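You operate a simulated robot arm through the tools that you are given. There is no shell and no other tool. Be economical: measure what you need, move in short steps, check, and stop when the job is done.

The job below is to be done with a simulated two-armed robot. You get a single attempt, and the scene is never put back.

Task
On the top of the test bench, fold the white cloth in half, so that its two short edges meet.

The check looks at the end state, three seconds after you hand in, the way a careful person would. Anything else that was tipped, shoved, dropped, spilled or broken makes it a failure. Flat cloth is picked up by pressing the open fingertips on it (5 to 10 N) and closing them slowly along it; thin cloth reads only 2 to 8 mm in the jaws.

Robot
Two 7-joint arms with two-finger parallel grippers on one trunk, on a base that drives. Base frame: it is fixed to the floor where the robot stands at the start and does not move with it; the origin is under the middle of the robot, x ahead of it, y to its left, z up. Lengths are in m, angles in degrees, forces in N, time in s.
The left shoulder is at the start at [0.07, 0.133, 0.964], the right one opposite. Places, roughly: top of the test bench [0.6, -0.6, 0.8]. Payload 1.57 kg a hand.
The TCP of each hand is the grasp point between the finger pads, 0.03 m short of the fingertips. In the tool frame z runs along the fingers and y along their closing line. Largest opening 0.08 m; finger width 0.017, thickness 0.012; the body of the gripper, 0.04 by 0.082 m, starts 0.08 m behind the TCP.
Orientation is that of the tool frame in the base frame, as [roll, pitch, yaw] about the fixed x, y, z axes, in that order (R = Rz(yaw) Ry(pitch) Rx(roll)). With the fingers straight down and closing along the base's y, the tool's x points along the base's -x, its y along +y and its z along -z.

Tools
- The arms move only by the tool drive_tool. It takes "left_motion", "right_motion" or both (then of equal length, played together; a hand with none holds still); each is a list of rows, each a list of 7 numbers: the shift along the base's x, y, z in m, then the turn, a rotation vector about the base's x, y, z in degrees, then the finger opening in m, from 0 to 0.08. In form: [[dx, dy, dz, wx, wy, wz, gripper], ...]. A call has 1 to 12 rows; each row is the pose to reach, as a shift and turn from the pose commanded when the call began. A row lasts 0.2 s, in which the tool goes at most 0.05 m and 8.6 degrees; a call with a longer step from one row to the next is refused whole, and so is a gripper value outside its range. Where a pose cannot be reached the arm comes as near as it can. A force on the tool above 40 N (or 10 N above the force at the start of the call, whichever is more), or a blocked arm, ends the call early, and 0.2 s more pass. The fingers move at their own pace (about 0.153 m/s each) and stop on an object; they squeeze with about 42 N. The grip force told is the motor's: it shows also when the fingers shut on nothing. Time passes only in rows, and 0.2 s behind the last, so rows that repeat a pose let the fingers close. The reply holds the time, the measured pose of the TCP, the force on the tool along the base axes, the opening and the grip force, in the units named above and with some noise, with the torque about the TCP (base axes, N m) and any sound that the robot's microphone picked up.
- Cameras (640 x 400 px; columns grow to the right, rows downward): "scene" is now at [0.1393, -0.0057, 1.203]; the picture's right is [-0.05, -1.00, 0.00], its down [-0.49, 0.02, -0.87] and it looks along [0.87, -0.04, -0.49] (base axes); focal length 214 px, centre (320, 200). "left" rides on the left gripper at [0.072, 0.007, -0.122] in its tool frame; the picture's right is [-0.09, 1.00, 0.00], its down [-0.84, -0.08, -0.54] and it looks along [-0.54, -0.05, 0.84] (tool axes); focal length 238 px, centre (320, 200). "right" rides on the right gripper at [0.072, -0.007, -0.122] in its tool frame; the picture's right is [0.09, 1.00, 0.00], its down [-0.84, 0.08, -0.54] and it looks along [-0.54, 0.05, 0.84] (tool axes); focal length 238 px, centre (320, 200). There is no depth. A picture from a camera that has moved, and an enlarged one, comes with that camera's place and axes in the base frame and with its lens.
- capture(camera): a new picture of that camera. It takes no simulated time.
- slide_trunk(by): slides the trunk up (or, below 0, down) by that many m; the arms and the scene camera ride with it, the base frame stays. It gives what a move gives, with no picture.
- base_move(legs): drives the robot by 1 to 6 legs, each [ahead, left, turn to the left] in m, m and degrees, along the robot's own axes; the way and the turn of a leg run together, so that a leg with both is an arc; at most 1.5 m and 180 degrees a leg. The arms and the cameras ride along, it lands a little off, and it stops where it bumps. It gives what a move gives.
- aim_head(pan, tilt): turns the head with the scene camera to pan (to the left, within 86 degrees either way) and tilt (down, from -29 to 69), counted from straight ahead of the robot. It gives what a move gives.
- inspect(camera, box): a new picture of the part [left, top, right, bottom] of that camera's present view, enlarged. It takes no simulated time.
- sign_off(): hands the job in; it is judged then, once.

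Work in short steps. Places have to be worked out from the pictures, the camera data and where the tool is seen: move nearer, look again, correct. Check each grasp and each placing, and mend what went wrong. You have 120 turns and 92 pictures in all, those below and enlarged ones among them. Open the grippers and draw the arms clear of the work before you hand the job in, unless the task says otherwise; then end with one line.

The tools are called after "Request:" as a command line: name --argument value ..., lists and objects as JSON in quotes. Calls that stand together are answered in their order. drive_tool: Moves the arms, as the interface text tells. Its arguments: {"type":"object","properties":{"left_motion":{"type":"array"},"right_motion":{"type":"array"}},"required":[]} The other tools are called the same way: slide_trunk (by) slides the trunk up or down; base_move (legs) drives the base; aim_head (pan, tilt) turns the head that bears the scene camera; capture (camera) takes a picture; inspect (camera, box) takes an enlarged picture of a part of a camera's view; sign_off () hands the job in.

At the start:

```text
t: 0.0
left_tool_pos: [0.4423, 0.0818, 1.0731]
left_tool_rot: [-180.0, 0.0, 180.0]
left_force: [0.3, -0.6, -0.6]
left_ft_torque: [-0.02, 0.01, -0.04]
left_finger_gap: 0.0801
left_grasp_force: 0.1
right_tool_pos: [0.4728, -0.2698, 1.0272]
right_tool_rot: [-180.0, 0.0, -179.9]
right_force: [0.0, -0.5, 0.9]
right_ft_torque: [0.02, 0.02, -0.02]
right_finger_gap: 0.0796
right_grasp_force: 0.0
trunk travel left (down, up): [-0.537, 0.403]
robot x, y, heading: [0.0015, -0.0017, 0.2]
head pan, tilt: [-2.7, 29.1]
```

scene: 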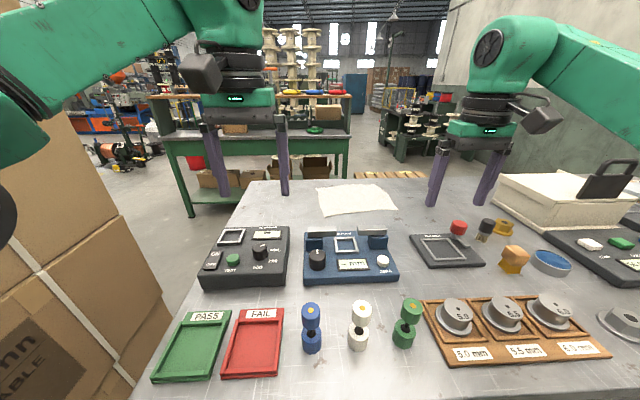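
right: 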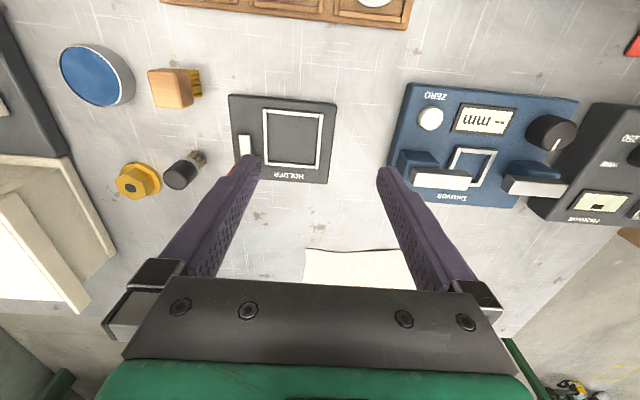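
left: 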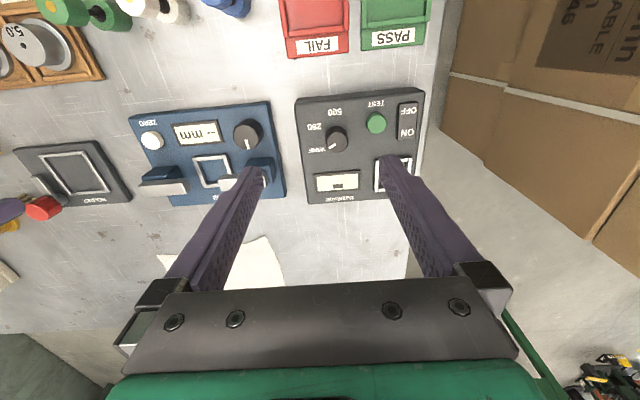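

I see the white cloth at the bench's far edge, roughly x 0.85, y -0.18, which is out of comfortable reach. I'll enlarge the view of it and look at the base surroundings.

Request:
inspect --camera "scene" --box '[220, 160, 460, 310]'

Request:
aim_head --pan 0 --tilt 69

Request:
capture --camera "scene"

```text
2.67 times, centred on (340, 235) of scene
camera zoom: at [0.1393, -0.0057, 1.203], right [-0.05, -1.0, 0.0], down [-0.49, 0.02, -0.87], along [0.87, -0.04, -0.49], focal length 572 px, centre (267, 107)
```

zoom: 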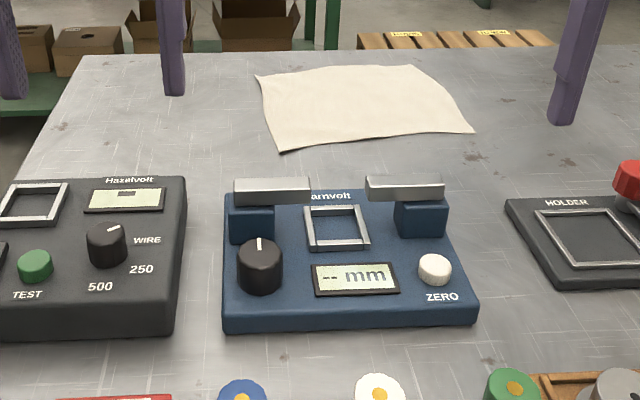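

```text
t: 1.1
left_tool_pos: [0.4425, 0.0806, 1.0737]
left_tool_rot: [-180.0, 0.0, -180.0]
left_force: [-0.8, -0.4, 0.1]
left_ft_torque: [-0.02, 0.0, -0.02]
left_finger_gap: 0.0799
left_grasp_force: 0.1
right_tool_pos: [0.473, -0.2688, 1.0271]
right_tool_rot: [-180.0, 0.1, -179.9]
right_force: [-0.1, -0.6, 0.1]
right_ft_torque: [-0.02, 0.02, 0.01]
right_finger_gap: 0.0796
right_grasp_force: 0.2
trunk travel left (down, up): [-0.537, 0.403]
robot x, y, heading: [0.0014, 0.002, -0.0]
head pan, tilt: [0.0, 68.8]
```

```text
87 pictures are left
camera scene: at [0.1046, -0.0015, 1.1502], right [0.0, -1.0, 0.0], down [-0.93, 0.0, -0.36], along [0.36, 0.0, -0.93], focal length 214 px, centre (320, 200)
```

scene: 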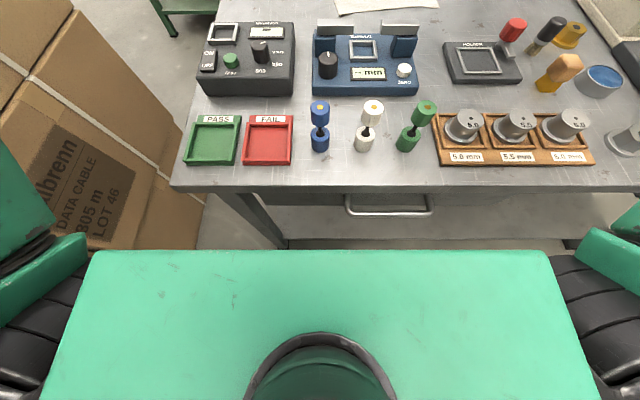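

The cloth is beyond reach from here (bench near edge at x≈0.26). The far side of the bench may be accessible by driving round, so I'll look at the floor there.

Request:
aim_head --pan 45 --tilt 35

Request:
capture --camera "scene"

Request:
slide_trunk --by 0.38

Request:
aim_head --pan 5 --tilt 35

Request:
capture --camera "scene"

Request:
aim_head --pan 60 --tilt 45

Request:
capture --camera "scene"

```text
t: 2.2
left_tool_pos: [0.4424, 0.0821, 1.0741]
left_tool_rot: [180.0, 0.0, 180.0]
left_force: [-0.6, -0.2, -0.2]
left_ft_torque: [0.01, -0.01, -0.02]
left_finger_gap: 0.0801
left_grasp_force: 0.0
right_tool_pos: [0.4737, -0.2688, 1.027]
right_tool_rot: [-180.0, 0.1, 180.0]
right_force: [-0.2, 0.7, 0.3]
right_ft_torque: [0.01, 0.04, 0.0]
right_finger_gap: 0.0801
right_grasp_force: 0.1
trunk travel left (down, up): [-0.537, 0.403]
robot x, y, heading: [0.003, 0.0004, -0.3]
head pan, tilt: [45.0, 35.0]
```

```text
86 pictures are left
camera scene: at [0.111, 0.0607, 1.1938], right [0.71, -0.71, 0.0], down [-0.41, -0.41, -0.82], along [0.58, 0.58, -0.57], focal length 214 px, centre (320, 200)
```

scene: 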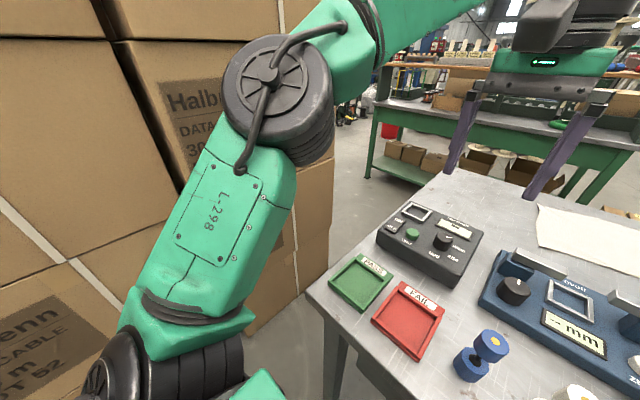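

```text
t: 5.8
left_tool_pos: [0.4433, 0.0813, 1.4538]
left_tool_rot: [-180.0, 0.0, -180.0]
left_force: [0.1, -0.2, 0.3]
left_ft_torque: [-0.02, 0.02, -0.03]
left_finger_gap: 0.0799
left_grasp_force: 0.0
right_tool_pos: [0.4724, -0.2684, 1.4068]
right_tool_rot: [180.0, 0.1, 180.0]
right_force: [-0.7, -0.4, 0.7]
right_ft_torque: [0.01, 0.03, 0.0]
right_finger_gap: 0.08
right_grasp_force: 0.0
trunk travel left (down, up): [-0.917, 0.023]
robot x, y, heading: [-0.0024, -0.0011, 0.2]
head pan, tilt: [45.0, 35.0]
```

```text
t: 6.9
left_tool_pos: [0.4417, 0.0814, 1.4537]
left_tool_rot: [-179.9, 0.1, -180.0]
left_force: [1.2, 0.4, 1.0]
left_ft_torque: [-0.01, 0.01, 0.0]
left_finger_gap: 0.0798
left_grasp_force: 0.1
right_tool_pos: [0.473, -0.2676, 1.4064]
right_tool_rot: [-180.0, 0.0, -180.0]
right_force: [0.2, 0.4, 0.0]
right_ft_torque: [-0.03, 0.0, -0.02]
right_finger_gap: 0.08
right_grasp_force: 0.1
trunk travel left (down, up): [-0.917, 0.023]
robot x, y, heading: [0.0008, -0.0023, -0.0]
head pan, tilt: [5.0, 35.0]
```

```text
85 pictures are left
camera scene: at [0.1363, 0.0063, 1.5738], right [0.09, -1.0, 0.0], down [-0.57, -0.05, -0.82], along [0.82, 0.07, -0.57], focal length 214 px, centre (320, 200)
```

scene: 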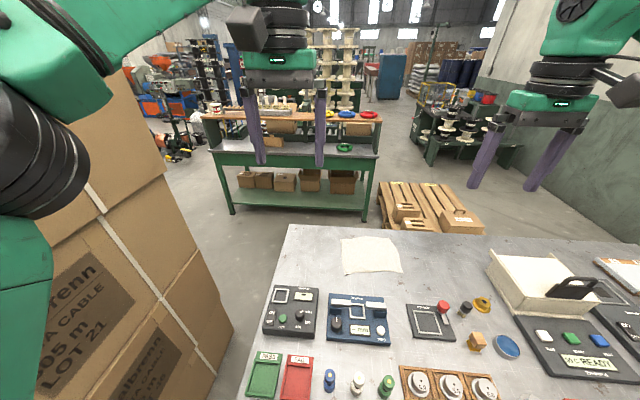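

```text
t: 8.2
left_tool_pos: [0.4422, 0.0804, 1.4531]
left_tool_rot: [-179.9, 0.0, 180.0]
left_force: [-0.6, -0.3, -0.5]
left_ft_torque: [0.0, -0.02, 0.02]
left_finger_gap: 0.0801
left_grasp_force: 0.0
right_tool_pos: [0.4734, -0.2686, 1.4073]
right_tool_rot: [-180.0, 0.1, 180.0]
right_force: [0.3, -0.8, -0.3]
right_ft_torque: [0.0, 0.01, 0.02]
right_finger_gap: 0.0802
right_grasp_force: 0.2
trunk travel left (down, up): [-0.917, 0.023]
robot x, y, heading: [0.0014, 0.0008, 0.1]
head pan, tilt: [60.0, 45.0]
```

```text
84 pictures are left
camera scene: at [0.0894, 0.0689, 1.559], right [0.87, -0.5, 0.0], down [-0.35, -0.61, -0.71], along [0.35, 0.61, -0.71], focal length 214 px, centre (320, 200)
```

scene: 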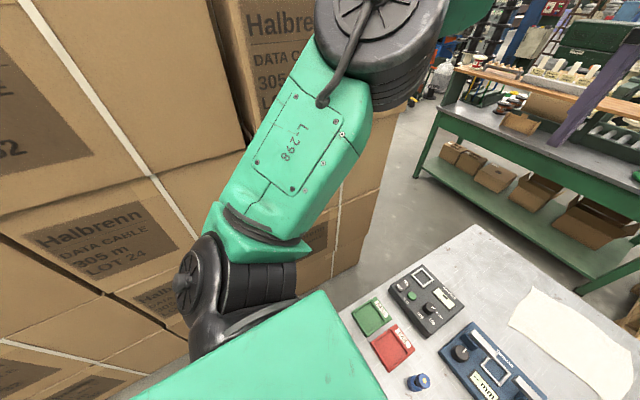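

The gap between boxes (face y≈0.67) and bench (y≈0.27) seems ~0.4 m, narrow. I'll look down for my own base's size and look left/behind and right for routes.

Request:
aim_head --pan 86 --tilt 50

Request:
capture --camera "scene"

Request:
aim_head --pan -60 --tilt 40

Request:
capture --camera "scene"

Request:
aim_head --pan 0 --tilt 69

Request:
capture --camera "scene"

```text
t: 9.1
left_tool_pos: [0.4422, 0.0808, 1.4533]
left_tool_rot: [180.0, 0.0, -180.0]
left_force: [0.4, 0.2, -0.1]
left_ft_torque: [0.03, 0.0, 0.0]
left_finger_gap: 0.0799
left_grasp_force: 0.0
right_tool_pos: [0.4735, -0.2693, 1.4076]
right_tool_rot: [-179.9, -0.1, -179.9]
right_force: [-0.5, 0.4, -0.5]
right_ft_torque: [-0.01, -0.01, 0.05]
right_finger_gap: 0.0798
right_grasp_force: 0.1
trunk travel left (down, up): [-0.917, 0.023]
robot x, y, heading: [0.0046, 0.0006, 0.0]
head pan, tilt: [85.9, 50.0]
```

```text
83 pictures are left
camera scene: at [0.0542, 0.0753, 1.5521], right [1.0, -0.07, 0.0], down [-0.05, -0.76, -0.64], along [0.05, 0.64, -0.77], focal length 214 px, centre (320, 200)
```

scene: 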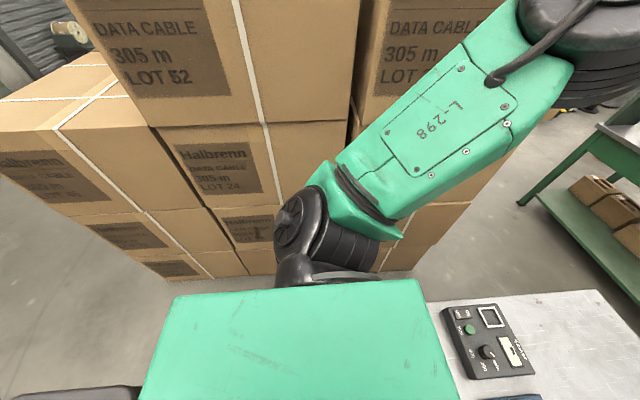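

```text
t: 11.4
left_tool_pos: [0.441, 0.0827, 1.4529]
left_tool_rot: [180.0, -0.1, -180.0]
left_force: [0.6, 0.4, -0.2]
left_ft_torque: [0.0, -0.01, 0.01]
left_finger_gap: 0.08
left_grasp_force: 0.0
right_tool_pos: [0.4738, -0.2682, 1.4069]
right_tool_rot: [-179.9, 0.1, 179.9]
right_force: [-0.1, 0.5, 0.9]
right_ft_torque: [-0.01, 0.03, -0.01]
right_finger_gap: 0.08
right_grasp_force: 0.0
trunk travel left (down, up): [-0.917, 0.023]
robot x, y, heading: [0.0011, -0.0008, -0.1]
head pan, tilt: [-60.0, 40.0]
```

```text
82 pictures are left
camera scene: at [0.0912, -0.0751, 1.5663], right [-0.87, -0.5, 0.0], down [-0.32, 0.56, -0.77], along [0.38, -0.66, -0.64], focal length 214 px, centre (320, 200)
```

scene: 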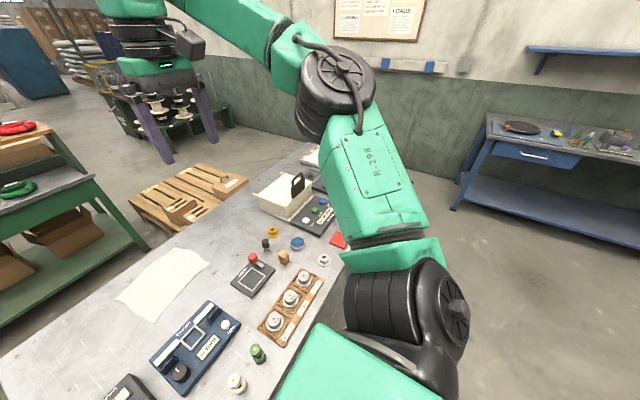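

```text
t: 12.7
left_tool_pos: [0.4428, 0.0816, 1.4528]
left_tool_rot: [180.0, 0.0, -179.9]
left_force: [0.1, 1.1, -0.1]
left_ft_torque: [-0.04, 0.0, 0.0]
left_finger_gap: 0.08
left_grasp_force: 0.1
right_tool_pos: [0.4725, -0.2685, 1.4078]
right_tool_rot: [-180.0, 0.1, 179.9]
right_force: [0.3, -1.0, -0.7]
right_ft_torque: [-0.02, -0.05, -0.03]
right_finger_gap: 0.0802
right_grasp_force: 0.0
trunk travel left (down, up): [-0.917, 0.023]
robot x, y, heading: [0.0029, -0.0006, 0.2]
head pan, tilt: [0.0, 68.8]
```

```text
81 pictures are left
camera scene: at [0.1046, -0.0016, 1.5302], right [0.0, -1.0, 0.0], down [-0.93, 0.0, -0.36], along [0.36, 0.0, -0.93], focal length 214 px, centre (320, 200)
```

scene: 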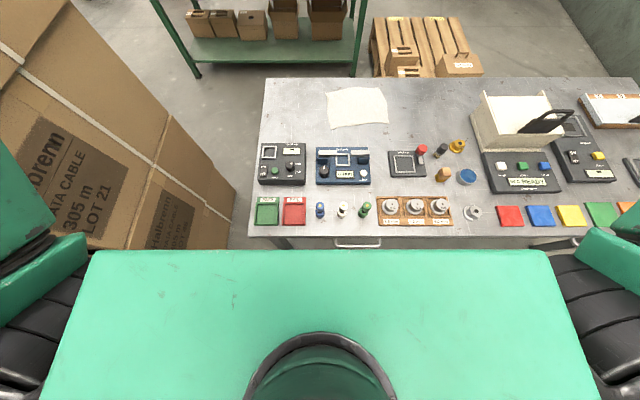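

From above: bench spans x 0.25–1.0, and behind it is an aisle ~0.87 m wide before the pallet (x≈1.87). The route by the right end looks open (wall near y≈-3). I'll back off slightly and drive right, then look.

Request:
base_move --legs '[[-0.12, 0, 0], [0, -1.0, 0]]'

Request:
aim_head --pan -40 --tilt 45

Request:
capture --camera "scene"

```text
t: 18.7
left_tool_pos: [0.316, -0.9227, 1.4536]
left_tool_rot: [-179.9, 0.1, 179.3]
left_force: [0.0, 0.0, -0.2]
left_ft_torque: [-0.01, -0.03, 0.02]
left_finger_gap: 0.0799
left_grasp_force: 0.0
right_tool_pos: [0.3423, -1.2719, 1.4075]
right_tool_rot: [-179.9, 0.0, 179.3]
right_force: [0.1, 0.0, 0.5]
right_ft_torque: [0.0, 0.0, 0.0]
right_finger_gap: 0.0799
right_grasp_force: 0.0
trunk travel left (down, up): [-0.917, 0.023]
robot x, y, heading: [-0.1254, -0.9978, -0.6]
head pan, tilt: [0.0, 68.8]
```

```text
t: 19.8
left_tool_pos: [0.3162, -0.9242, 1.4534]
left_tool_rot: [-179.9, 0.0, 179.3]
left_force: [0.7, 0.4, 0.0]
left_ft_torque: [0.0, -0.03, 0.03]
left_finger_gap: 0.0801
left_grasp_force: 0.0
right_tool_pos: [0.3418, -1.2758, 1.4064]
right_tool_rot: [180.0, 0.1, 179.4]
right_force: [-0.5, -0.1, -0.1]
right_ft_torque: [-0.01, -0.03, 0.03]
right_finger_gap: 0.0799
right_grasp_force: 0.1
trunk travel left (down, up): [-0.917, 0.023]
robot x, y, heading: [-0.126, -0.9988, -0.5]
head pan, tilt: [-40.0, 45.0]
```

```text
80 pictures are left
camera scene: at [-0.0171, -1.0543, 1.559], right [-0.65, -0.76, 0.0], down [-0.54, 0.46, -0.71], along [0.54, -0.46, -0.71], focal length 214 px, centre (320, 200)
```

scene: 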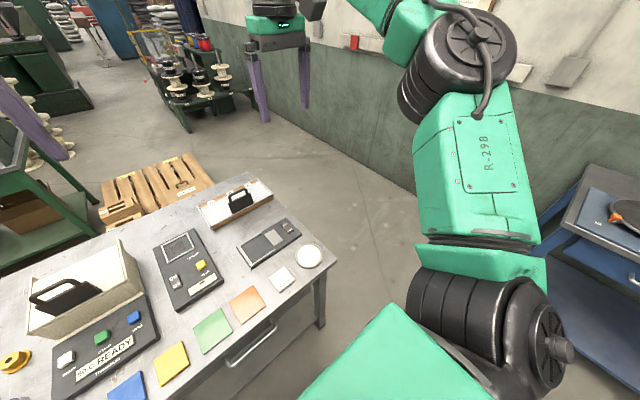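

Bench right end is at y≈-1.4, wall at y≈-2.93: about 1.5 m wide and clear. I'll drive through that gap, turn round inside it and check again.

Request:
base_move --legs '[[0, -0.7, 0], [0.65, -0.45, 0], [0, 0, 90], [0, 0, 90]]'

Request:
aim_head --pan -80 --tilt 45

Request:
capture --camera "scene"

```text
t: 35.2
left_tool_pos: [0.0724, -2.2535, 1.4527]
left_tool_rot: [180.0, 0.0, 2.3]
left_force: [0.2, -1.1, 1.0]
left_ft_torque: [-0.01, -0.02, 0.0]
left_finger_gap: 0.08
left_grasp_force: 0.0
right_tool_pos: [0.0287, -1.9053, 1.4071]
right_tool_rot: [-179.9, 0.0, 2.2]
right_force: [0.1, -0.2, -0.3]
right_ft_torque: [0.02, 0.03, 0.0]
right_finger_gap: 0.0803
right_grasp_force: 0.0
trunk travel left (down, up): [-0.917, 0.023]
robot x, y, heading: [0.5127, -2.153, -177.7]
head pan, tilt: [-40.0, 45.0]
```

```text
t: 36.3
left_tool_pos: [0.0725, -2.2549, 1.4522]
left_tool_rot: [-180.0, -0.1, 2.4]
left_force: [0.3, 0.2, 0.3]
left_ft_torque: [-0.02, 0.02, 0.05]
left_finger_gap: 0.0799
left_grasp_force: 0.0
right_tool_pos: [0.0278, -1.906, 1.4073]
right_tool_rot: [-179.9, -0.1, 2.3]
right_force: [-0.7, -0.3, 0.0]
right_ft_torque: [-0.01, 0.02, -0.02]
right_finger_gap: 0.08
right_grasp_force: 0.1
trunk travel left (down, up): [-0.917, 0.023]
robot x, y, heading: [0.5098, -2.1599, -178.0]
head pan, tilt: [-80.0, 45.0]
```

```text
79 pictures are left
camera scene: at [0.4426, -2.0799, 1.559], right [0.98, 0.21, 0.0], down [0.15, -0.69, -0.71], along [-0.15, 0.69, -0.71], focal length 214 px, centre (320, 200)
```

scene: 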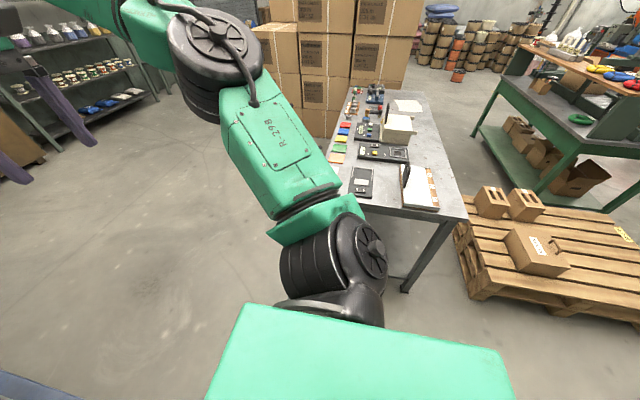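

The pallet actually sits close behind the bench (x≥~1.35, y −1.27 to −0.5), so that aisle is blocked from this side. I'll turn to face +y and view both alternate routes (round the shelf, or round the boxes).

Request:
base_move --legs '[[0, 0, -90]]'

Request:
aim_head --pan -35 --tilt 25

Request:
capture --camera "scene"

Request:
aim_head --pan 35 --tilt 25

Request:
capture --camera "scene"

```text
t: 40.5
left_tool_pos: [0.4098, -1.7174, 1.453]
left_tool_rot: [180.0, 0.0, -87.5]
left_force: [-0.4, 0.5, 0.4]
left_ft_torque: [-0.02, -0.03, -0.04]
left_finger_gap: 0.08
left_grasp_force: 0.0
right_tool_pos: [0.7578, -1.6703, 1.4063]
right_tool_rot: [-180.0, -0.1, -87.4]
right_force: [1.4, -0.3, 1.1]
right_ft_torque: [-0.01, -0.01, -0.01]
right_finger_gap: 0.08
right_grasp_force: 0.0
trunk travel left (down, up): [-0.917, 0.023]
robot x, y, heading: [0.5112, -2.1565, 92.7]
head pan, tilt: [-80.0, 45.0]
```

```text
t: 41.6
left_tool_pos: [0.4095, -1.7179, 1.4528]
left_tool_rot: [-180.0, 0.0, -87.3]
left_force: [0.3, 0.0, 0.8]
left_ft_torque: [-0.01, 0.02, -0.01]
left_finger_gap: 0.08
left_grasp_force: 0.1
right_tool_pos: [0.7591, -1.6719, 1.4074]
right_tool_rot: [180.0, 0.1, -87.4]
right_force: [0.5, -0.6, -0.3]
right_ft_torque: [0.0, -0.03, -0.01]
right_finger_gap: 0.0798
right_grasp_force: 0.0
trunk travel left (down, up): [-0.917, 0.023]
robot x, y, heading: [0.5124, -2.1583, 92.6]
head pan, tilt: [-35.0, 25.0]
```

```text
78 pictures are left
camera scene: at [0.5574, -2.0294, 1.5896], right [0.84, -0.54, 0.0], down [-0.23, -0.36, -0.91], along [0.49, 0.76, -0.42], focal length 214 px, centre (320, 200)
```

scene: 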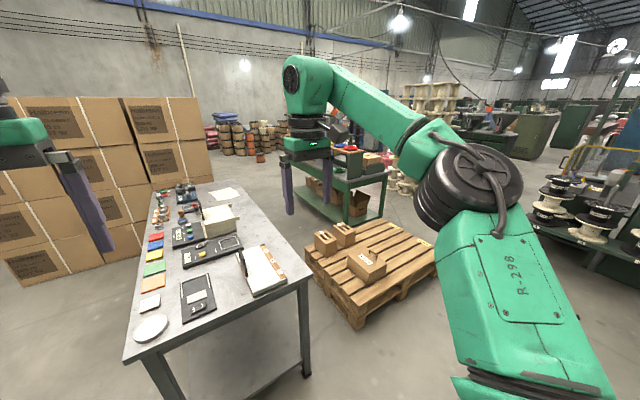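

```text
t: 43.0
left_tool_pos: [0.4092, -1.7183, 1.453]
left_tool_rot: [-179.9, 0.0, -87.4]
left_force: [0.1, 0.9, 0.5]
left_ft_torque: [0.01, -0.02, 0.01]
left_finger_gap: 0.0801
left_grasp_force: 0.0
right_tool_pos: [0.7595, -1.67, 1.4074]
right_tool_rot: [-180.0, 0.0, -87.4]
right_force: [-0.9, 0.0, -0.2]
right_ft_torque: [0.01, 0.0, 0.0]
right_finger_gap: 0.0799
right_grasp_force: 0.0
trunk travel left (down, up): [-0.917, 0.023]
robot x, y, heading: [0.5126, -2.1608, 92.4]
head pan, tilt: [35.0, 25.0]
```

```text
77 pictures are left
camera scene: at [0.4519, -2.0339, 1.5896], right [0.79, 0.61, 0.0], down [0.26, -0.34, -0.91], along [-0.55, 0.72, -0.42], focal length 214 px, centre (320, 200)
```

scene: 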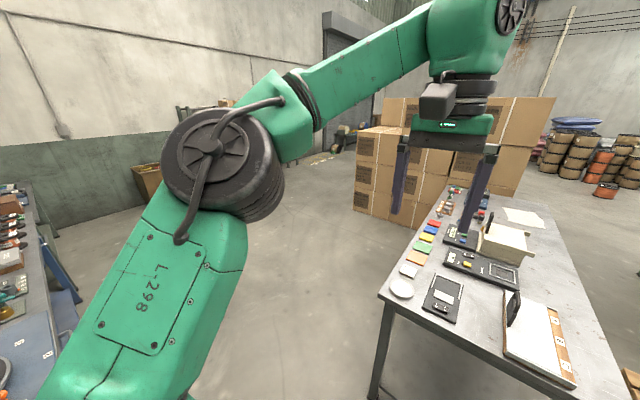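

I need my own footprint to judge gaps. I'll tilt the left wrist camera back toward the robot's base and look.

Request:
drive_tool --left_motion '[[0, 0, 0, -8, 0, 0, 0.08], [0, 0, 0, -16, 0, 0, 0.08], [0, 0, 0, -24, 0, 0, 0.08], [0, 0, 0, -32, 0, 0, 0.08], [0, 0, 0, -40, 0, 0, 0.08], [0, 0, 0, -48, 0, 0, 0.08], [0, 0, 0, -56, 0, 0, 0.08], [0, 0, 0, -64, 0, 0, 0.08], [0, 0, 0, -70, 0, 0, 0.08]]'

Request:
capture --camera "left"

```text
t: 45.0
left_tool_pos: [0.474, -1.8908, 1.3615]
left_tool_rot: [176.5, -67.6, -80.9]
left_force: [-0.1, 0.5, 0.8]
left_ft_torque: [0.03, 0.0, 0.0]
left_finger_gap: 0.0802
left_grasp_force: 0.0
left hand out of reach, approached as far as the arm can: row 1, 2, 3, 4, 5, 6, 7, 8, 9
right_tool_pos: [0.759, -1.6708, 1.4069]
right_tool_rot: [-179.9, -0.1, -87.3]
right_force: [-0.2, 0.0, 0.4]
right_ft_torque: [0.0, 0.0, -0.02]
right_finger_gap: 0.0799
right_grasp_force: 0.1
trunk travel left (down, up): [-0.917, 0.023]
robot x, y, heading: [0.5137, -2.157, 92.5]
head pan, tilt: [35.0, 25.0]
```

```text
76 pictures are left
camera left: at [0.4621, -1.8083, 1.4744], right [-1.0, -0.07, -0.06], down [-0.02, 0.82, -0.57], along [0.09, -0.57, -0.82], focal length 238 px, centre (320, 200)
```

left: 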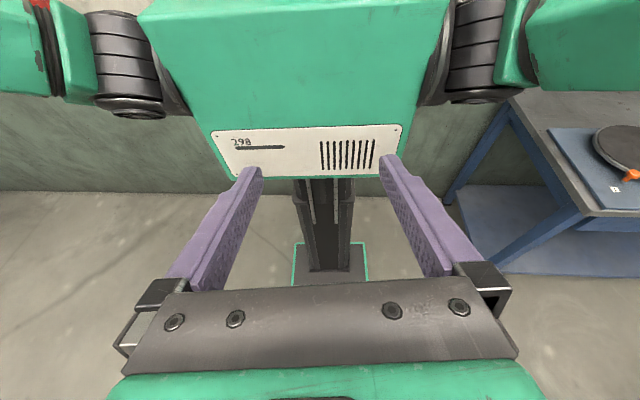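

The base is a compact box (~0.3 m wide) with a slim column, so the ~0.41 m gap between bench and boxes is passable if I face the bench (heading −90) with arms above it. I'll restore the left hand, then drive back and turn.

Request:
drive_tool --left_motion '[[0, 0, 0, 8, 0, 0, 0.08], [0, 0, 0, 16, 0, 0, 0.08], [0, 0, 0, 24, 0, 0, 0.08], [0, 0, 0, 32, 0, 0, 0.08], [0, 0, 0, 40, 0, 0, 0.08], [0, 0, 0, 48, 0, 0, 0.08], [0, 0, 0, 56, 0, 0, 0.08], [0, 0, 0, 64, 0, 0, 0.08], [0, 0, 0, 70, 0, 0, 0.08]]'

Request:
base_move --legs '[[0.46, 0.65, 0], [1.35, 0, 0], [0, 0, -91], [0, 0, -91.5]]'

Request:
aim_head --pan 80 --tilt 55

Request:
capture --camera "scene"

```text
t: 47.0
left_tool_pos: [0.4807, -1.8907, 1.3568]
left_tool_rot: [-175.0, 2.6, -86.6]
left_force: [0.7, -0.3, -0.8]
left_ft_torque: [-0.03, -0.02, 0.01]
left_finger_gap: 0.08
left_grasp_force: 0.0
right_tool_pos: [0.7588, -1.6723, 1.4066]
right_tool_rot: [180.0, 0.0, -87.4]
right_force: [-0.4, 0.3, 0.4]
right_ft_torque: [0.02, 0.0, 0.02]
right_finger_gap: 0.0801
right_grasp_force: 0.2
trunk travel left (down, up): [-0.917, 0.023]
robot x, y, heading: [0.5142, -2.1551, 92.6]
head pan, tilt: [35.0, 25.0]
```

```text
t: 65.3
left_tool_pos: [-0.2075, -0.6568, 1.3571]
left_tool_rot: [-175.0, 2.4, 93.3]
left_force: [0.2, 0.0, 0.0]
left_ft_torque: [0.01, -0.01, 0.01]
left_finger_gap: 0.0803
left_grasp_force: 0.0
right_tool_pos: [-0.4877, -0.8766, 1.4076]
right_tool_rot: [180.0, 0.0, 92.3]
right_force: [-0.1, 0.0, -0.1]
right_ft_torque: [-0.01, 0.0, -0.02]
right_finger_gap: 0.0799
right_grasp_force: 0.1
trunk travel left (down, up): [-0.917, 0.023]
robot x, y, heading: [-0.2389, -0.3908, -87.7]
head pan, tilt: [35.0, 25.0]
```

```text
t: 66.4
left_tool_pos: [-0.2082, -0.6576, 1.356]
left_tool_rot: [-175.1, 2.3, 93.2]
left_force: [-0.4, 0.5, 0.3]
left_ft_torque: [-0.01, -0.01, 0.0]
left_finger_gap: 0.0801
left_grasp_force: 0.1
right_tool_pos: [-0.4887, -0.8766, 1.4069]
right_tool_rot: [180.0, 0.0, 92.4]
right_force: [0.1, -0.6, 0.1]
right_ft_torque: [-0.02, 0.03, -0.01]
right_finger_gap: 0.0801
right_grasp_force: 0.1
trunk travel left (down, up): [-0.917, 0.023]
robot x, y, heading: [-0.2387, -0.3938, -87.4]
head pan, tilt: [80.0, 55.0]
```

```text
75 pictures are left
camera scene: at [-0.1677, -0.4535, 1.5456], right [-0.13, -0.99, 0.0], down [-0.81, 0.11, -0.57], along [0.57, -0.08, -0.82], focal length 214 px, centre (320, 200)
```

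scene: 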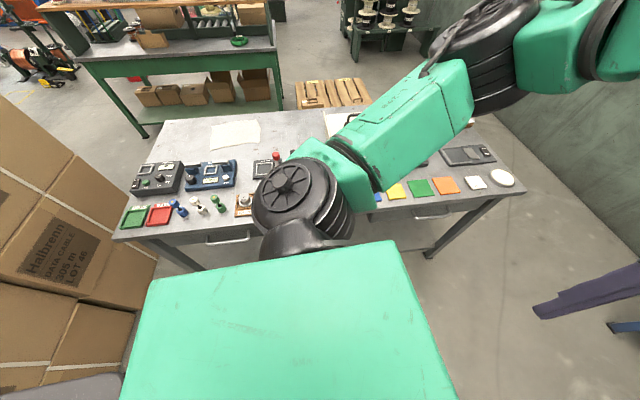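

Facing −y now. I'll trim heading to −90 and back up to the gap line (y≈0.40), then look along the gap.

Request:
base_move --legs '[[0, 0, -2.5], [-0.8, 0, 0]]'

Request:
aim_head --pan 86 --tilt 60

Request:
capture --camera "scene"

```text
t: 71.1
left_tool_pos: [-0.215, 0.1416, 1.3573]
left_tool_rot: [-175.1, 2.3, 90.0]
left_force: [-0.5, -0.1, 0.1]
left_ft_torque: [0.01, -0.01, 0.0]
left_finger_gap: 0.0799
left_grasp_force: 0.0
right_tool_pos: [-0.508, -0.0611, 1.4056]
right_tool_rot: [-180.0, 0.0, 89.2]
right_force: [0.0, 0.2, 0.2]
right_ft_torque: [0.03, 0.03, 0.0]
right_finger_gap: 0.0798
right_grasp_force: 0.0
trunk travel left (down, up): [-0.917, 0.023]
robot x, y, heading: [-0.2318, 0.4085, -90.5]
head pan, tilt: [80.0, 55.0]
```

```text
t: 71.8
left_tool_pos: [-0.2169, 0.1429, 1.3563]
left_tool_rot: [-175.1, 2.2, 90.0]
left_force: [0.0, 0.2, -0.1]
left_ft_torque: [0.01, 0.0, 0.02]
left_finger_gap: 0.08
left_grasp_force: 0.1
right_tool_pos: [-0.5077, -0.0593, 1.4067]
right_tool_rot: [180.0, 0.0, 89.2]
right_force: [-0.1, 0.2, -0.4]
right_ft_torque: [0.02, 0.02, 0.0]
right_finger_gap: 0.0798
right_grasp_force: 0.0
trunk travel left (down, up): [-0.917, 0.023]
robot x, y, heading: [-0.2302, 0.4088, -91.2]
head pan, tilt: [85.9, 60.0]
```

```text
74 pictures are left
camera scene: at [-0.1689, 0.3522, 1.5395], right [-0.09, -1.0, 0.0], down [-0.86, 0.07, -0.5], along [0.5, -0.04, -0.87], focal length 214 px, centre (320, 200)
```

scene: 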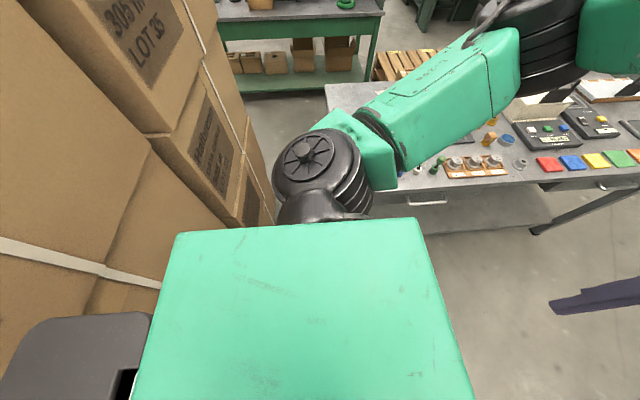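

The gap runs from y≈0.25 to ≈0.65; I'll centre at y≈0.45, trim heading, and slide left (+x) half way.

Request:
base_move --legs '[[-0.04, 0, 0.8], [0, 0.5, 0]]'

Request:
capture --camera "scene"

```text
t: 74.4
left_tool_pos: [0.0932, 0.1649, 1.3583]
left_tool_rot: [-175.2, 2.5, 99.7]
left_force: [-1.1, 0.6, 0.0]
left_ft_torque: [-0.03, -0.04, 0.03]
left_finger_gap: 0.0802
left_grasp_force: 0.1
right_tool_pos: [-0.1599, -0.0848, 1.4085]
right_tool_rot: [179.8, 0.2, 99.0]
right_force: [-0.8, -0.9, 0.6]
right_ft_torque: [-0.03, -0.02, 0.03]
right_finger_gap: 0.0799
right_grasp_force: 0.0
trunk travel left (down, up): [-0.917, 0.023]
robot x, y, heading: [0.0367, 0.4224, -81.1]
head pan, tilt: [85.9, 60.0]
stopped in leg 2: the robot was blocked; the commanded pose is now the measured one
```

```text
73 pictures are left
camera scene: at [0.1038, 0.3798, 1.5399], right [0.09, -1.0, 0.0], down [-0.86, -0.08, -0.5], along [0.5, 0.04, -0.86], focal length 214 px, centre (320, 200)
```

scene: 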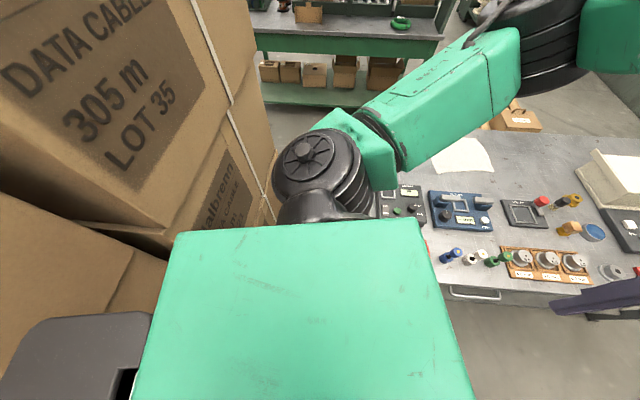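

I was blocked on the boxes' side (the base turns out to be a low platform ~0.5 m wide), so that gap is too narrow. I'll back out and turn to face the bench from the front, then look beneath the bench, since a low base may roll under it with the torso raised above.

Request:
base_move --legs '[[0, -0.35, 0], [0.75, 0, 0], [0, 0, 81]]'

Request:
aim_head --pan 40 --tilt 40

Request:
capture --camera "scene"

```text
t: 83.8
left_tool_pos: [0.0707, -0.3539, 1.3569]
left_tool_rot: [-175.1, 2.3, 179.9]
left_force: [0.8, 0.4, -0.4]
left_ft_torque: [0.01, -0.01, -0.01]
left_finger_gap: 0.0799
left_grasp_force: 0.1
right_tool_pos: [0.2727, -0.6459, 1.407]
right_tool_rot: [180.0, -0.1, 178.9]
right_force: [0.2, -0.5, 0.6]
right_ft_torque: [0.01, 0.01, -0.05]
right_finger_gap: 0.0799
right_grasp_force: 0.1
trunk travel left (down, up): [-0.917, 0.023]
robot x, y, heading: [-0.1945, -0.3685, -0.9]
head pan, tilt: [85.9, 60.0]
```

```text
t: 84.9
left_tool_pos: [0.0705, -0.3538, 1.357]
left_tool_rot: [-175.1, 2.3, 179.9]
left_force: [-0.9, -0.1, -0.1]
left_ft_torque: [0.01, 0.02, 0.03]
left_finger_gap: 0.0798
left_grasp_force: 0.1
right_tool_pos: [0.2715, -0.6461, 1.408]
right_tool_rot: [-180.0, 0.0, 178.9]
right_force: [0.4, -0.3, 0.9]
right_ft_torque: [0.01, -0.02, 0.04]
right_finger_gap: 0.0801
right_grasp_force: 0.0
trunk travel left (down, up): [-0.917, 0.023]
robot x, y, heading: [-0.1946, -0.368, -0.8]
head pan, tilt: [40.0, 40.0]
```

```text
72 pictures are left
camera scene: at [-0.0818, -0.3176, 1.5662], right [0.63, -0.78, 0.0], down [-0.5, -0.41, -0.77], along [0.59, 0.48, -0.64], focal length 214 px, centre (320, 200)
```

scene: 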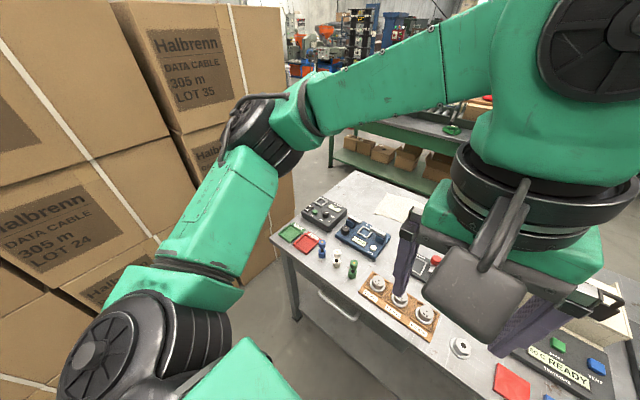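

Boxes look intact. I'll back off to x≈-0.6 and lower the trunk to see under the bench.

Request:
base_move --legs '[[-0.4, 0, 0.9]]'

Request:
slide_trunk --by -0.75

Request:
aim_head --pan 0 --tilt 20

Request:
capture --camera "scene"

```text
t: 87.4
left_tool_pos: [-0.3325, -0.3458, 1.3562]
left_tool_rot: [-175.1, 2.2, -178.9]
left_force: [0.1, 0.0, 0.5]
left_ft_torque: [0.02, 0.03, 0.0]
left_finger_gap: 0.0801
left_grasp_force: 0.0
right_tool_pos: [-0.125, -0.634, 1.4063]
right_tool_rot: [180.0, -0.1, -179.7]
right_force: [0.0, 0.2, -0.3]
right_ft_torque: [0.0, 0.02, 0.03]
right_finger_gap: 0.0802
right_grasp_force: 0.0
trunk travel left (down, up): [-0.917, 0.023]
robot x, y, heading: [-0.6015, -0.3677, 0.4]
head pan, tilt: [40.0, 40.0]
```

```text
refused: -0.75 is not a number from -0.4 to 0.4
```

```text
t: 88.5
left_tool_pos: [-0.3365, -0.3448, 1.356]
left_tool_rot: [-175.1, 2.3, -179.0]
left_force: [-0.7, 0.2, 0.7]
left_ft_torque: [0.0, 0.03, 0.0]
left_finger_gap: 0.0799
left_grasp_force: 0.0
right_tool_pos: [-0.1275, -0.6328, 1.4076]
right_tool_rot: [180.0, 0.0, -179.7]
right_force: [-0.2, -0.2, 0.5]
right_ft_torque: [0.01, 0.01, -0.03]
right_finger_gap: 0.08
right_grasp_force: 0.0
trunk travel left (down, up): [-0.917, 0.023]
robot x, y, heading: [-0.6045, -0.3677, 0.1]
head pan, tilt: [0.0, 20.0]
```

```text
71 pictures are left
camera scene: at [-0.4614, -0.3674, 1.5977], right [0.01, -1.0, 0.0], down [-0.34, 0.0, -0.94], along [0.94, 0.01, -0.34], focal length 214 px, centre (320, 200)
```

scene: 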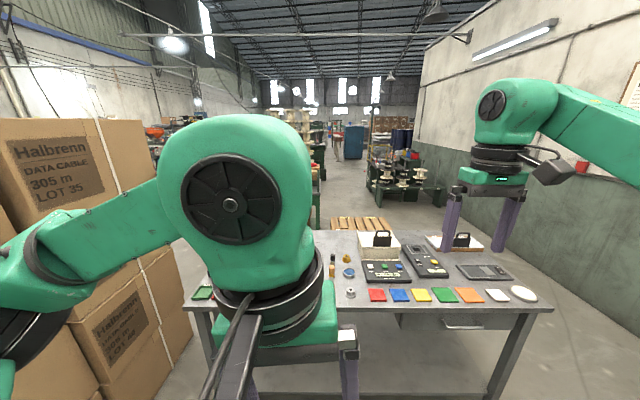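

The left arm blocks the view; I'll move it forward and lower the trunk, then look again.

Request:
drive_tool --left_motion '[[0.04, 0.02, 0.02, 0, 0, 0, 0.08], [0.08, 0.04, 0.05, 0, 0, 0, 0.08], [0.12, 0.06, 0.08, 0, 0, 0, 0.08], [0.17, 0.08, 0.1, 0, 0, 0, 0.08]]'

Request:
slide_trunk --by -0.4

Request:
slide_trunk --by -0.3

Request:
capture --camera "scene"

```text
refused: row 2 steps farther than a row can; nothing moved
```

```text
t: 92.3
left_tool_pos: [-0.3363, -0.3451, 0.957]
left_tool_rot: [-175.1, 2.3, -178.8]
left_force: [0.3, 0.5, -0.1]
left_ft_torque: [-0.03, -0.01, -0.03]
left_finger_gap: 0.0801
left_grasp_force: 0.1
right_tool_pos: [-0.1274, -0.6321, 1.0071]
right_tool_rot: [-179.9, 0.0, -179.6]
right_force: [0.4, -0.7, 0.0]
right_ft_torque: [-0.01, -0.02, 0.01]
right_finger_gap: 0.08
right_grasp_force: 0.1
trunk travel left (down, up): [-0.517, 0.423]
robot x, y, heading: [-0.606, -0.3659, 0.5]
head pan, tilt: [0.0, 20.0]
```

```text
t: 95.3
left_tool_pos: [-0.335, -0.3448, 0.657]
left_tool_rot: [-175.1, 2.3, -178.9]
left_force: [0.3, -0.4, -0.8]
left_ft_torque: [0.0, 0.0, 0.04]
left_finger_gap: 0.0799
left_grasp_force: 0.1
right_tool_pos: [-0.1281, -0.6342, 0.7069]
right_tool_rot: [179.9, 0.0, -179.7]
right_force: [-0.1, 0.0, 0.7]
right_ft_torque: [0.01, -0.02, 0.0]
right_finger_gap: 0.0798
right_grasp_force: 0.1
trunk travel left (down, up): [-0.217, 0.723]
robot x, y, heading: [-0.6033, -0.3642, 0.1]
head pan, tilt: [0.0, 20.0]
```

```text
70 pictures are left
camera scene: at [-0.4611, -0.3675, 0.8977], right [0.01, -1.0, 0.0], down [-0.34, 0.0, -0.94], along [0.94, 0.01, -0.34], focal length 214 px, centre (320, 200)
```

scene: 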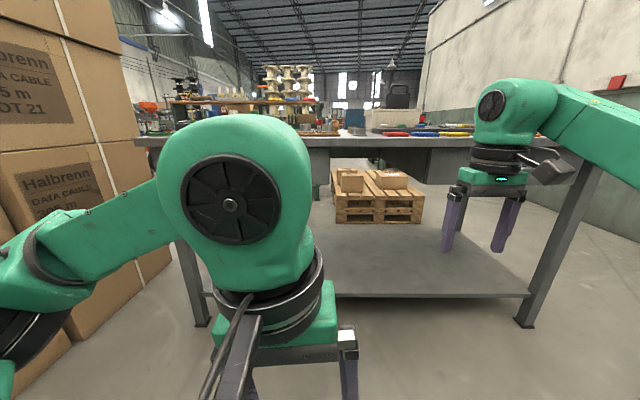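

There's a lower shelf (z≈0.17) that stops the base, so the far side is the right place to work from. I'll check the route round the boxes: drive back to x≈-1.5, face +y and look.

Request:
slide_trunk --by 0.4

Request:
base_move --legs '[[-0.5, 0, 0], [-0.5, 0, 0], [0, 0, 90]]'

Request:
slide_trunk --by 0.32

Request:
aim_head --pan -5 --tilt 25

Request:
capture --camera "scene"

```text
t: 99.2
left_tool_pos: [-0.3353, -0.3446, 1.0588]
left_tool_rot: [-175.1, 2.3, -178.9]
left_force: [-0.2, -0.4, -1.1]
left_ft_torque: [0.03, -0.03, 0.0]
left_finger_gap: 0.0799
left_grasp_force: 0.0
right_tool_pos: [-0.1272, -0.6331, 1.1059]
right_tool_rot: [180.0, 0.0, -179.7]
right_force: [-0.1, -0.6, -0.5]
right_ft_torque: [0.01, 0.03, -0.05]
right_finger_gap: 0.08
right_grasp_force: 0.1
trunk travel left (down, up): [-0.617, 0.323]
robot x, y, heading: [-0.6027, -0.3672, 0.5]
head pan, tilt: [0.0, 20.0]
```

```text
t: 108.6
left_tool_pos: [-1.6519, -0.1144, 1.057]
left_tool_rot: [-175.1, 2.4, -86.4]
left_force: [-0.3, 0.7, 0.1]
left_ft_torque: [0.0, 0.03, -0.01]
left_finger_gap: 0.0802
left_grasp_force: 0.0
right_tool_pos: [-1.3723, 0.1075, 1.1068]
right_tool_rot: [180.0, 0.1, -87.0]
right_force: [-0.3, -0.2, -0.2]
right_ft_torque: [0.01, -0.04, -0.06]
right_finger_gap: 0.0801
right_grasp_force: 0.1
trunk travel left (down, up): [-0.617, 0.323]
robot x, y, heading: [-1.6176, -0.3792, 92.9]
head pan, tilt: [0.0, 20.0]
```

```text
t: 111.8
left_tool_pos: [-1.6511, -0.1147, 1.3763]
left_tool_rot: [-175.0, 2.3, -86.2]
left_force: [0.9, -0.7, 0.4]
left_ft_torque: [0.05, -0.02, 0.01]
left_finger_gap: 0.0802
left_grasp_force: 0.0
right_tool_pos: [-1.3721, 0.1078, 1.4264]
right_tool_rot: [-180.0, 0.0, -87.1]
right_force: [-0.9, -0.6, -0.1]
right_ft_torque: [0.04, -0.02, 0.01]
right_finger_gap: 0.0802
right_grasp_force: 0.1
trunk travel left (down, up): [-0.937, 0.003]
robot x, y, heading: [-1.6168, -0.3792, 92.9]
head pan, tilt: [0.0, 20.0]
```

```text
t: 112.5
left_tool_pos: [-1.6517, -0.1142, 1.3767]
left_tool_rot: [-175.1, 2.2, -86.3]
left_force: [-0.2, -0.1, -0.1]
left_ft_torque: [0.01, 0.02, 0.02]
left_finger_gap: 0.0799
left_grasp_force: 0.0
right_tool_pos: [-1.372, 0.1075, 1.4268]
right_tool_rot: [-180.0, 0.1, -87.2]
right_force: [-0.1, 0.4, -0.2]
right_ft_torque: [-0.05, -0.02, 0.0]
right_finger_gap: 0.0803
right_grasp_force: 0.1
trunk travel left (down, up): [-0.937, 0.003]
robot x, y, heading: [-1.6215, -0.3787, 92.6]
head pan, tilt: [-5.0, 25.0]
```

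```text
69 pictures are left
camera scene: at [-1.6184, -0.2383, 1.6096], right [1.0, -0.04, 0.0], down [-0.02, -0.42, -0.91], along [0.03, 0.91, -0.42], focal length 214 px, centre (320, 200)
```

scene: 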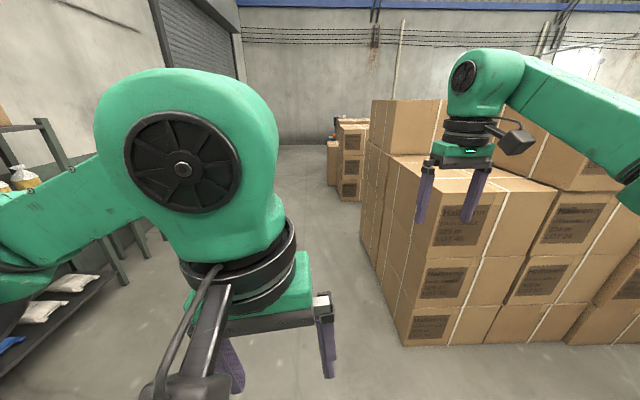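

The box stack spans y 0.7–2.1, with a clear lane on its −x side and a ~1.1 m gap beyond it before the next stack. I'll put the left arm forward and drive up the lane to y≈2.6.

Request:
drive_tool --left_motion '[[-0.01, 0.034, 0.02, 0, 0, 0, 0.08], [-0.02, 0.068, 0.04, 0, 0, 0, 0.08], [-0.03, 0.102, 0.06, 0, 0, 0, 0.08], [-0.04, 0.136, 0.08, 0, 0, 0, 0.08], [-0.05, 0.17, 0.1, 0, 0, 0, 0.08]]'

Request:
base_move --legs '[[0, 0, -2.7], [1.45, 0, 0], [1.45, 0, 0]]'

Request:
aim_head --pan -60 --tilt 30

Request:
capture --camera "scene"

```text
t: 113.7
left_tool_pos: [-1.7007, 0.056, 1.4767]
left_tool_rot: [-175.3, 2.3, -86.4]
left_force: [-0.3, 0.0, -0.8]
left_ft_torque: [-0.05, 0.0, 0.04]
left_finger_gap: 0.0801
left_grasp_force: 0.1
right_tool_pos: [-1.3724, 0.1083, 1.4255]
right_tool_rot: [179.8, 0.0, -87.1]
right_force: [0.3, 0.6, -0.2]
right_ft_torque: [-0.02, -0.02, 0.0]
right_finger_gap: 0.0799
right_grasp_force: 0.0
trunk travel left (down, up): [-0.937, 0.003]
robot x, y, heading: [-1.6153, -0.3799, 93.0]
head pan, tilt: [-5.0, 25.0]
```

```text
t: 128.3
left_tool_pos: [-1.6593, 3.0052, 1.4758]
left_tool_rot: [-175.1, 2.2, -89.6]
left_force: [-0.2, -0.6, 0.4]
left_ft_torque: [0.03, -0.02, -0.01]
left_finger_gap: 0.0799
left_grasp_force: 0.0
right_tool_pos: [-1.3273, 3.0378, 1.4276]
right_tool_rot: [-179.9, 0.1, -90.5]
right_force: [0.2, -0.3, 0.9]
right_ft_torque: [-0.03, 0.01, 0.0]
right_finger_gap: 0.08
right_grasp_force: 0.1
trunk travel left (down, up): [-0.937, 0.003]
robot x, y, heading: [-1.5999, 2.5672, 89.6]
head pan, tilt: [-5.0, 25.0]
```

```text
t: 129.5
left_tool_pos: [-1.6581, 3.0062, 1.4756]
left_tool_rot: [-175.1, 2.2, -89.7]
left_force: [0.2, 0.0, 0.1]
left_ft_torque: [0.02, -0.01, 0.02]
left_finger_gap: 0.0801
left_grasp_force: 0.1
right_tool_pos: [-1.3269, 3.0398, 1.4275]
right_tool_rot: [-180.0, 0.0, -90.5]
right_force: [0.0, 0.4, 0.3]
right_ft_torque: [0.0, -0.03, 0.01]
right_finger_gap: 0.0799
right_grasp_force: 0.0
trunk travel left (down, up): [-0.937, 0.003]
robot x, y, heading: [-1.5995, 2.5677, 89.6]
head pan, tilt: [-60.0, 30.0]
```

```text
68 pictures are left
camera scene: at [-1.5228, 2.661, 1.6016], right [0.49, -0.87, 0.0], down [-0.43, -0.25, -0.87], along [0.75, 0.43, -0.5], focal length 214 px, centre (320, 200)
```

scene: 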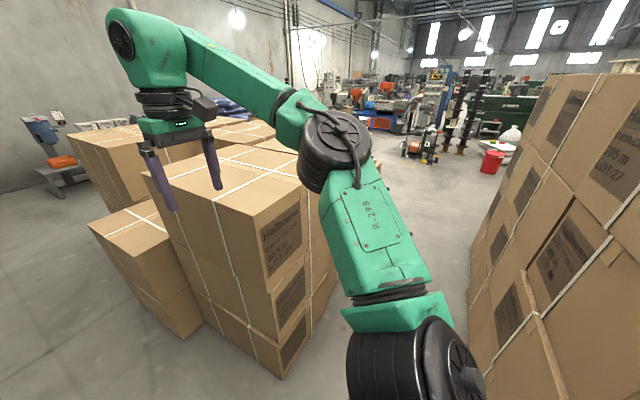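

The gap (y 2.15–3.15) is clear. I'll centre at y≈2.65, turn to heading 0, drive through to x≈0.6 and look.

Request:
base_move --legs '[[0.07, 0, 0], [0, 0, -89.6], [1.1, 0, 0], [1.1, 0, 0]]'

Request:
aim_head --pan -30 --tilt 30

Request:
capture --camera "scene"

```text
t: 144.8
left_tool_pos: [1.0415, 2.673, 1.4768]
left_tool_rot: [-175.1, 2.4, 179.3]
left_force: [-0.7, -1.0, -0.6]
left_ft_torque: [0.0, -0.01, -0.02]
left_finger_gap: 0.0798
left_grasp_force: 0.1
right_tool_pos: [1.0665, 2.3413, 1.4286]
right_tool_rot: [-180.0, 0.1, 178.5]
right_force: [-1.0, -0.3, 0.2]
right_ft_torque: [-0.01, -0.02, -0.01]
right_finger_gap: 0.0802
right_grasp_force: 0.1
trunk travel left (down, up): [-0.937, 0.003]
robot x, y, heading: [0.6025, 2.6221, -1.5]
head pan, tilt: [-60.0, 30.0]
```

```text
t: 145.7
left_tool_pos: [1.0431, 2.6725, 1.4755]
left_tool_rot: [-175.1, 2.3, 179.3]
left_force: [-0.5, 0.4, 0.3]
left_ft_torque: [-0.03, 0.02, -0.02]
left_finger_gap: 0.08
left_grasp_force: 0.0
right_tool_pos: [1.069, 2.3414, 1.4265]
right_tool_rot: [-180.0, 0.0, 178.5]
right_force: [-0.2, 0.0, -0.5]
right_ft_torque: [0.01, 0.0, 0.0]
right_finger_gap: 0.08
right_grasp_force: 0.1
trunk travel left (down, up): [-0.937, 0.003]
robot x, y, heading: [0.5995, 2.6236, -1.7]
head pan, tilt: [-30.0, 30.0]
```

```text
67 pictures are left
camera scene: at [0.729, 2.5722, 1.6016], right [-0.52, -0.85, 0.0], down [-0.43, 0.26, -0.87], along [0.74, -0.45, -0.5], focal length 214 px, centre (320, 200)
```

scene: 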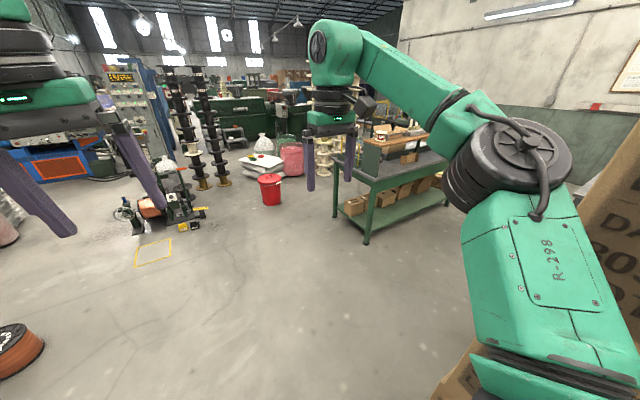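

The way is open: shelf corner at (2.0, 1.16), boxes end at x≈0.78. I'll drive to x≈1.45, turn to face −x, slide along toward the bench and look.

Request:
base_move --legs '[[0.87, 0, 1.7], [0, 0, 90], [0, 0, 90], [0, 1.3, 0]]'

Request:
aim_head --pan 50 --tilt 45

Request:
capture --camera "scene"

```text
t: 164.1
left_tool_pos: [1.0793, 1.244, 1.4765]
left_tool_rot: [-175.1, 2.3, 2.7]
left_force: [0.0, 0.1, 0.0]
left_ft_torque: [-0.05, -0.01, -0.01]
left_finger_gap: 0.0801
left_grasp_force: 0.0
right_tool_pos: [1.0328, 1.5742, 1.4264]
right_tool_rot: [179.8, -0.1, 2.0]
right_force: [-0.3, 0.6, 0.0]
right_ft_torque: [0.0, 0.0, 0.0]
right_finger_gap: 0.0802
right_grasp_force: 0.0
trunk travel left (down, up): [-0.937, 0.003]
robot x, y, heading: [1.5154, 1.3206, -177.9]
head pan, tilt: [-30.0, 30.0]
```

```text
t: 165.7
left_tool_pos: [1.0799, 1.2428, 1.4757]
left_tool_rot: [-175.1, 2.4, 2.8]
left_force: [0.0, 0.5, 0.1]
left_ft_torque: [0.01, -0.06, 0.03]
left_finger_gap: 0.0801
left_grasp_force: 0.0
right_tool_pos: [1.033, 1.5728, 1.4271]
right_tool_rot: [-179.9, 0.1, 1.9]
right_force: [0.1, 0.1, -0.2]
right_ft_torque: [0.01, 0.04, -0.02]
right_finger_gap: 0.0802
right_grasp_force: 0.0
trunk travel left (down, up): [-0.937, 0.003]
robot x, y, heading: [1.5135, 1.3186, -178.2]
head pan, tilt: [50.0, 45.0]
```

```text
66 pictures are left
camera scene: at [1.4133, 1.253, 1.579], right [-0.79, 0.62, 0.0], down [0.44, 0.56, -0.71], along [-0.44, -0.56, -0.71], focal length 214 px, centre (320, 200)
```

scene: 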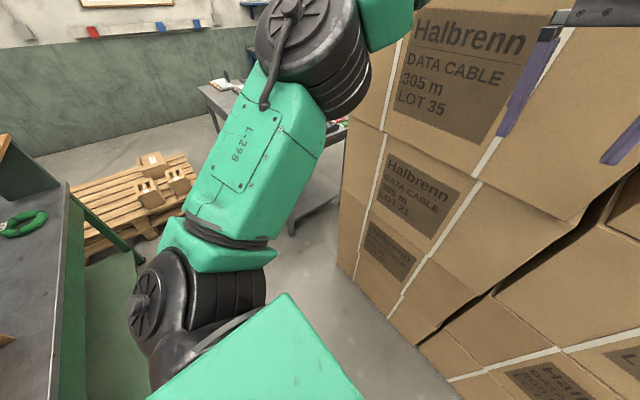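

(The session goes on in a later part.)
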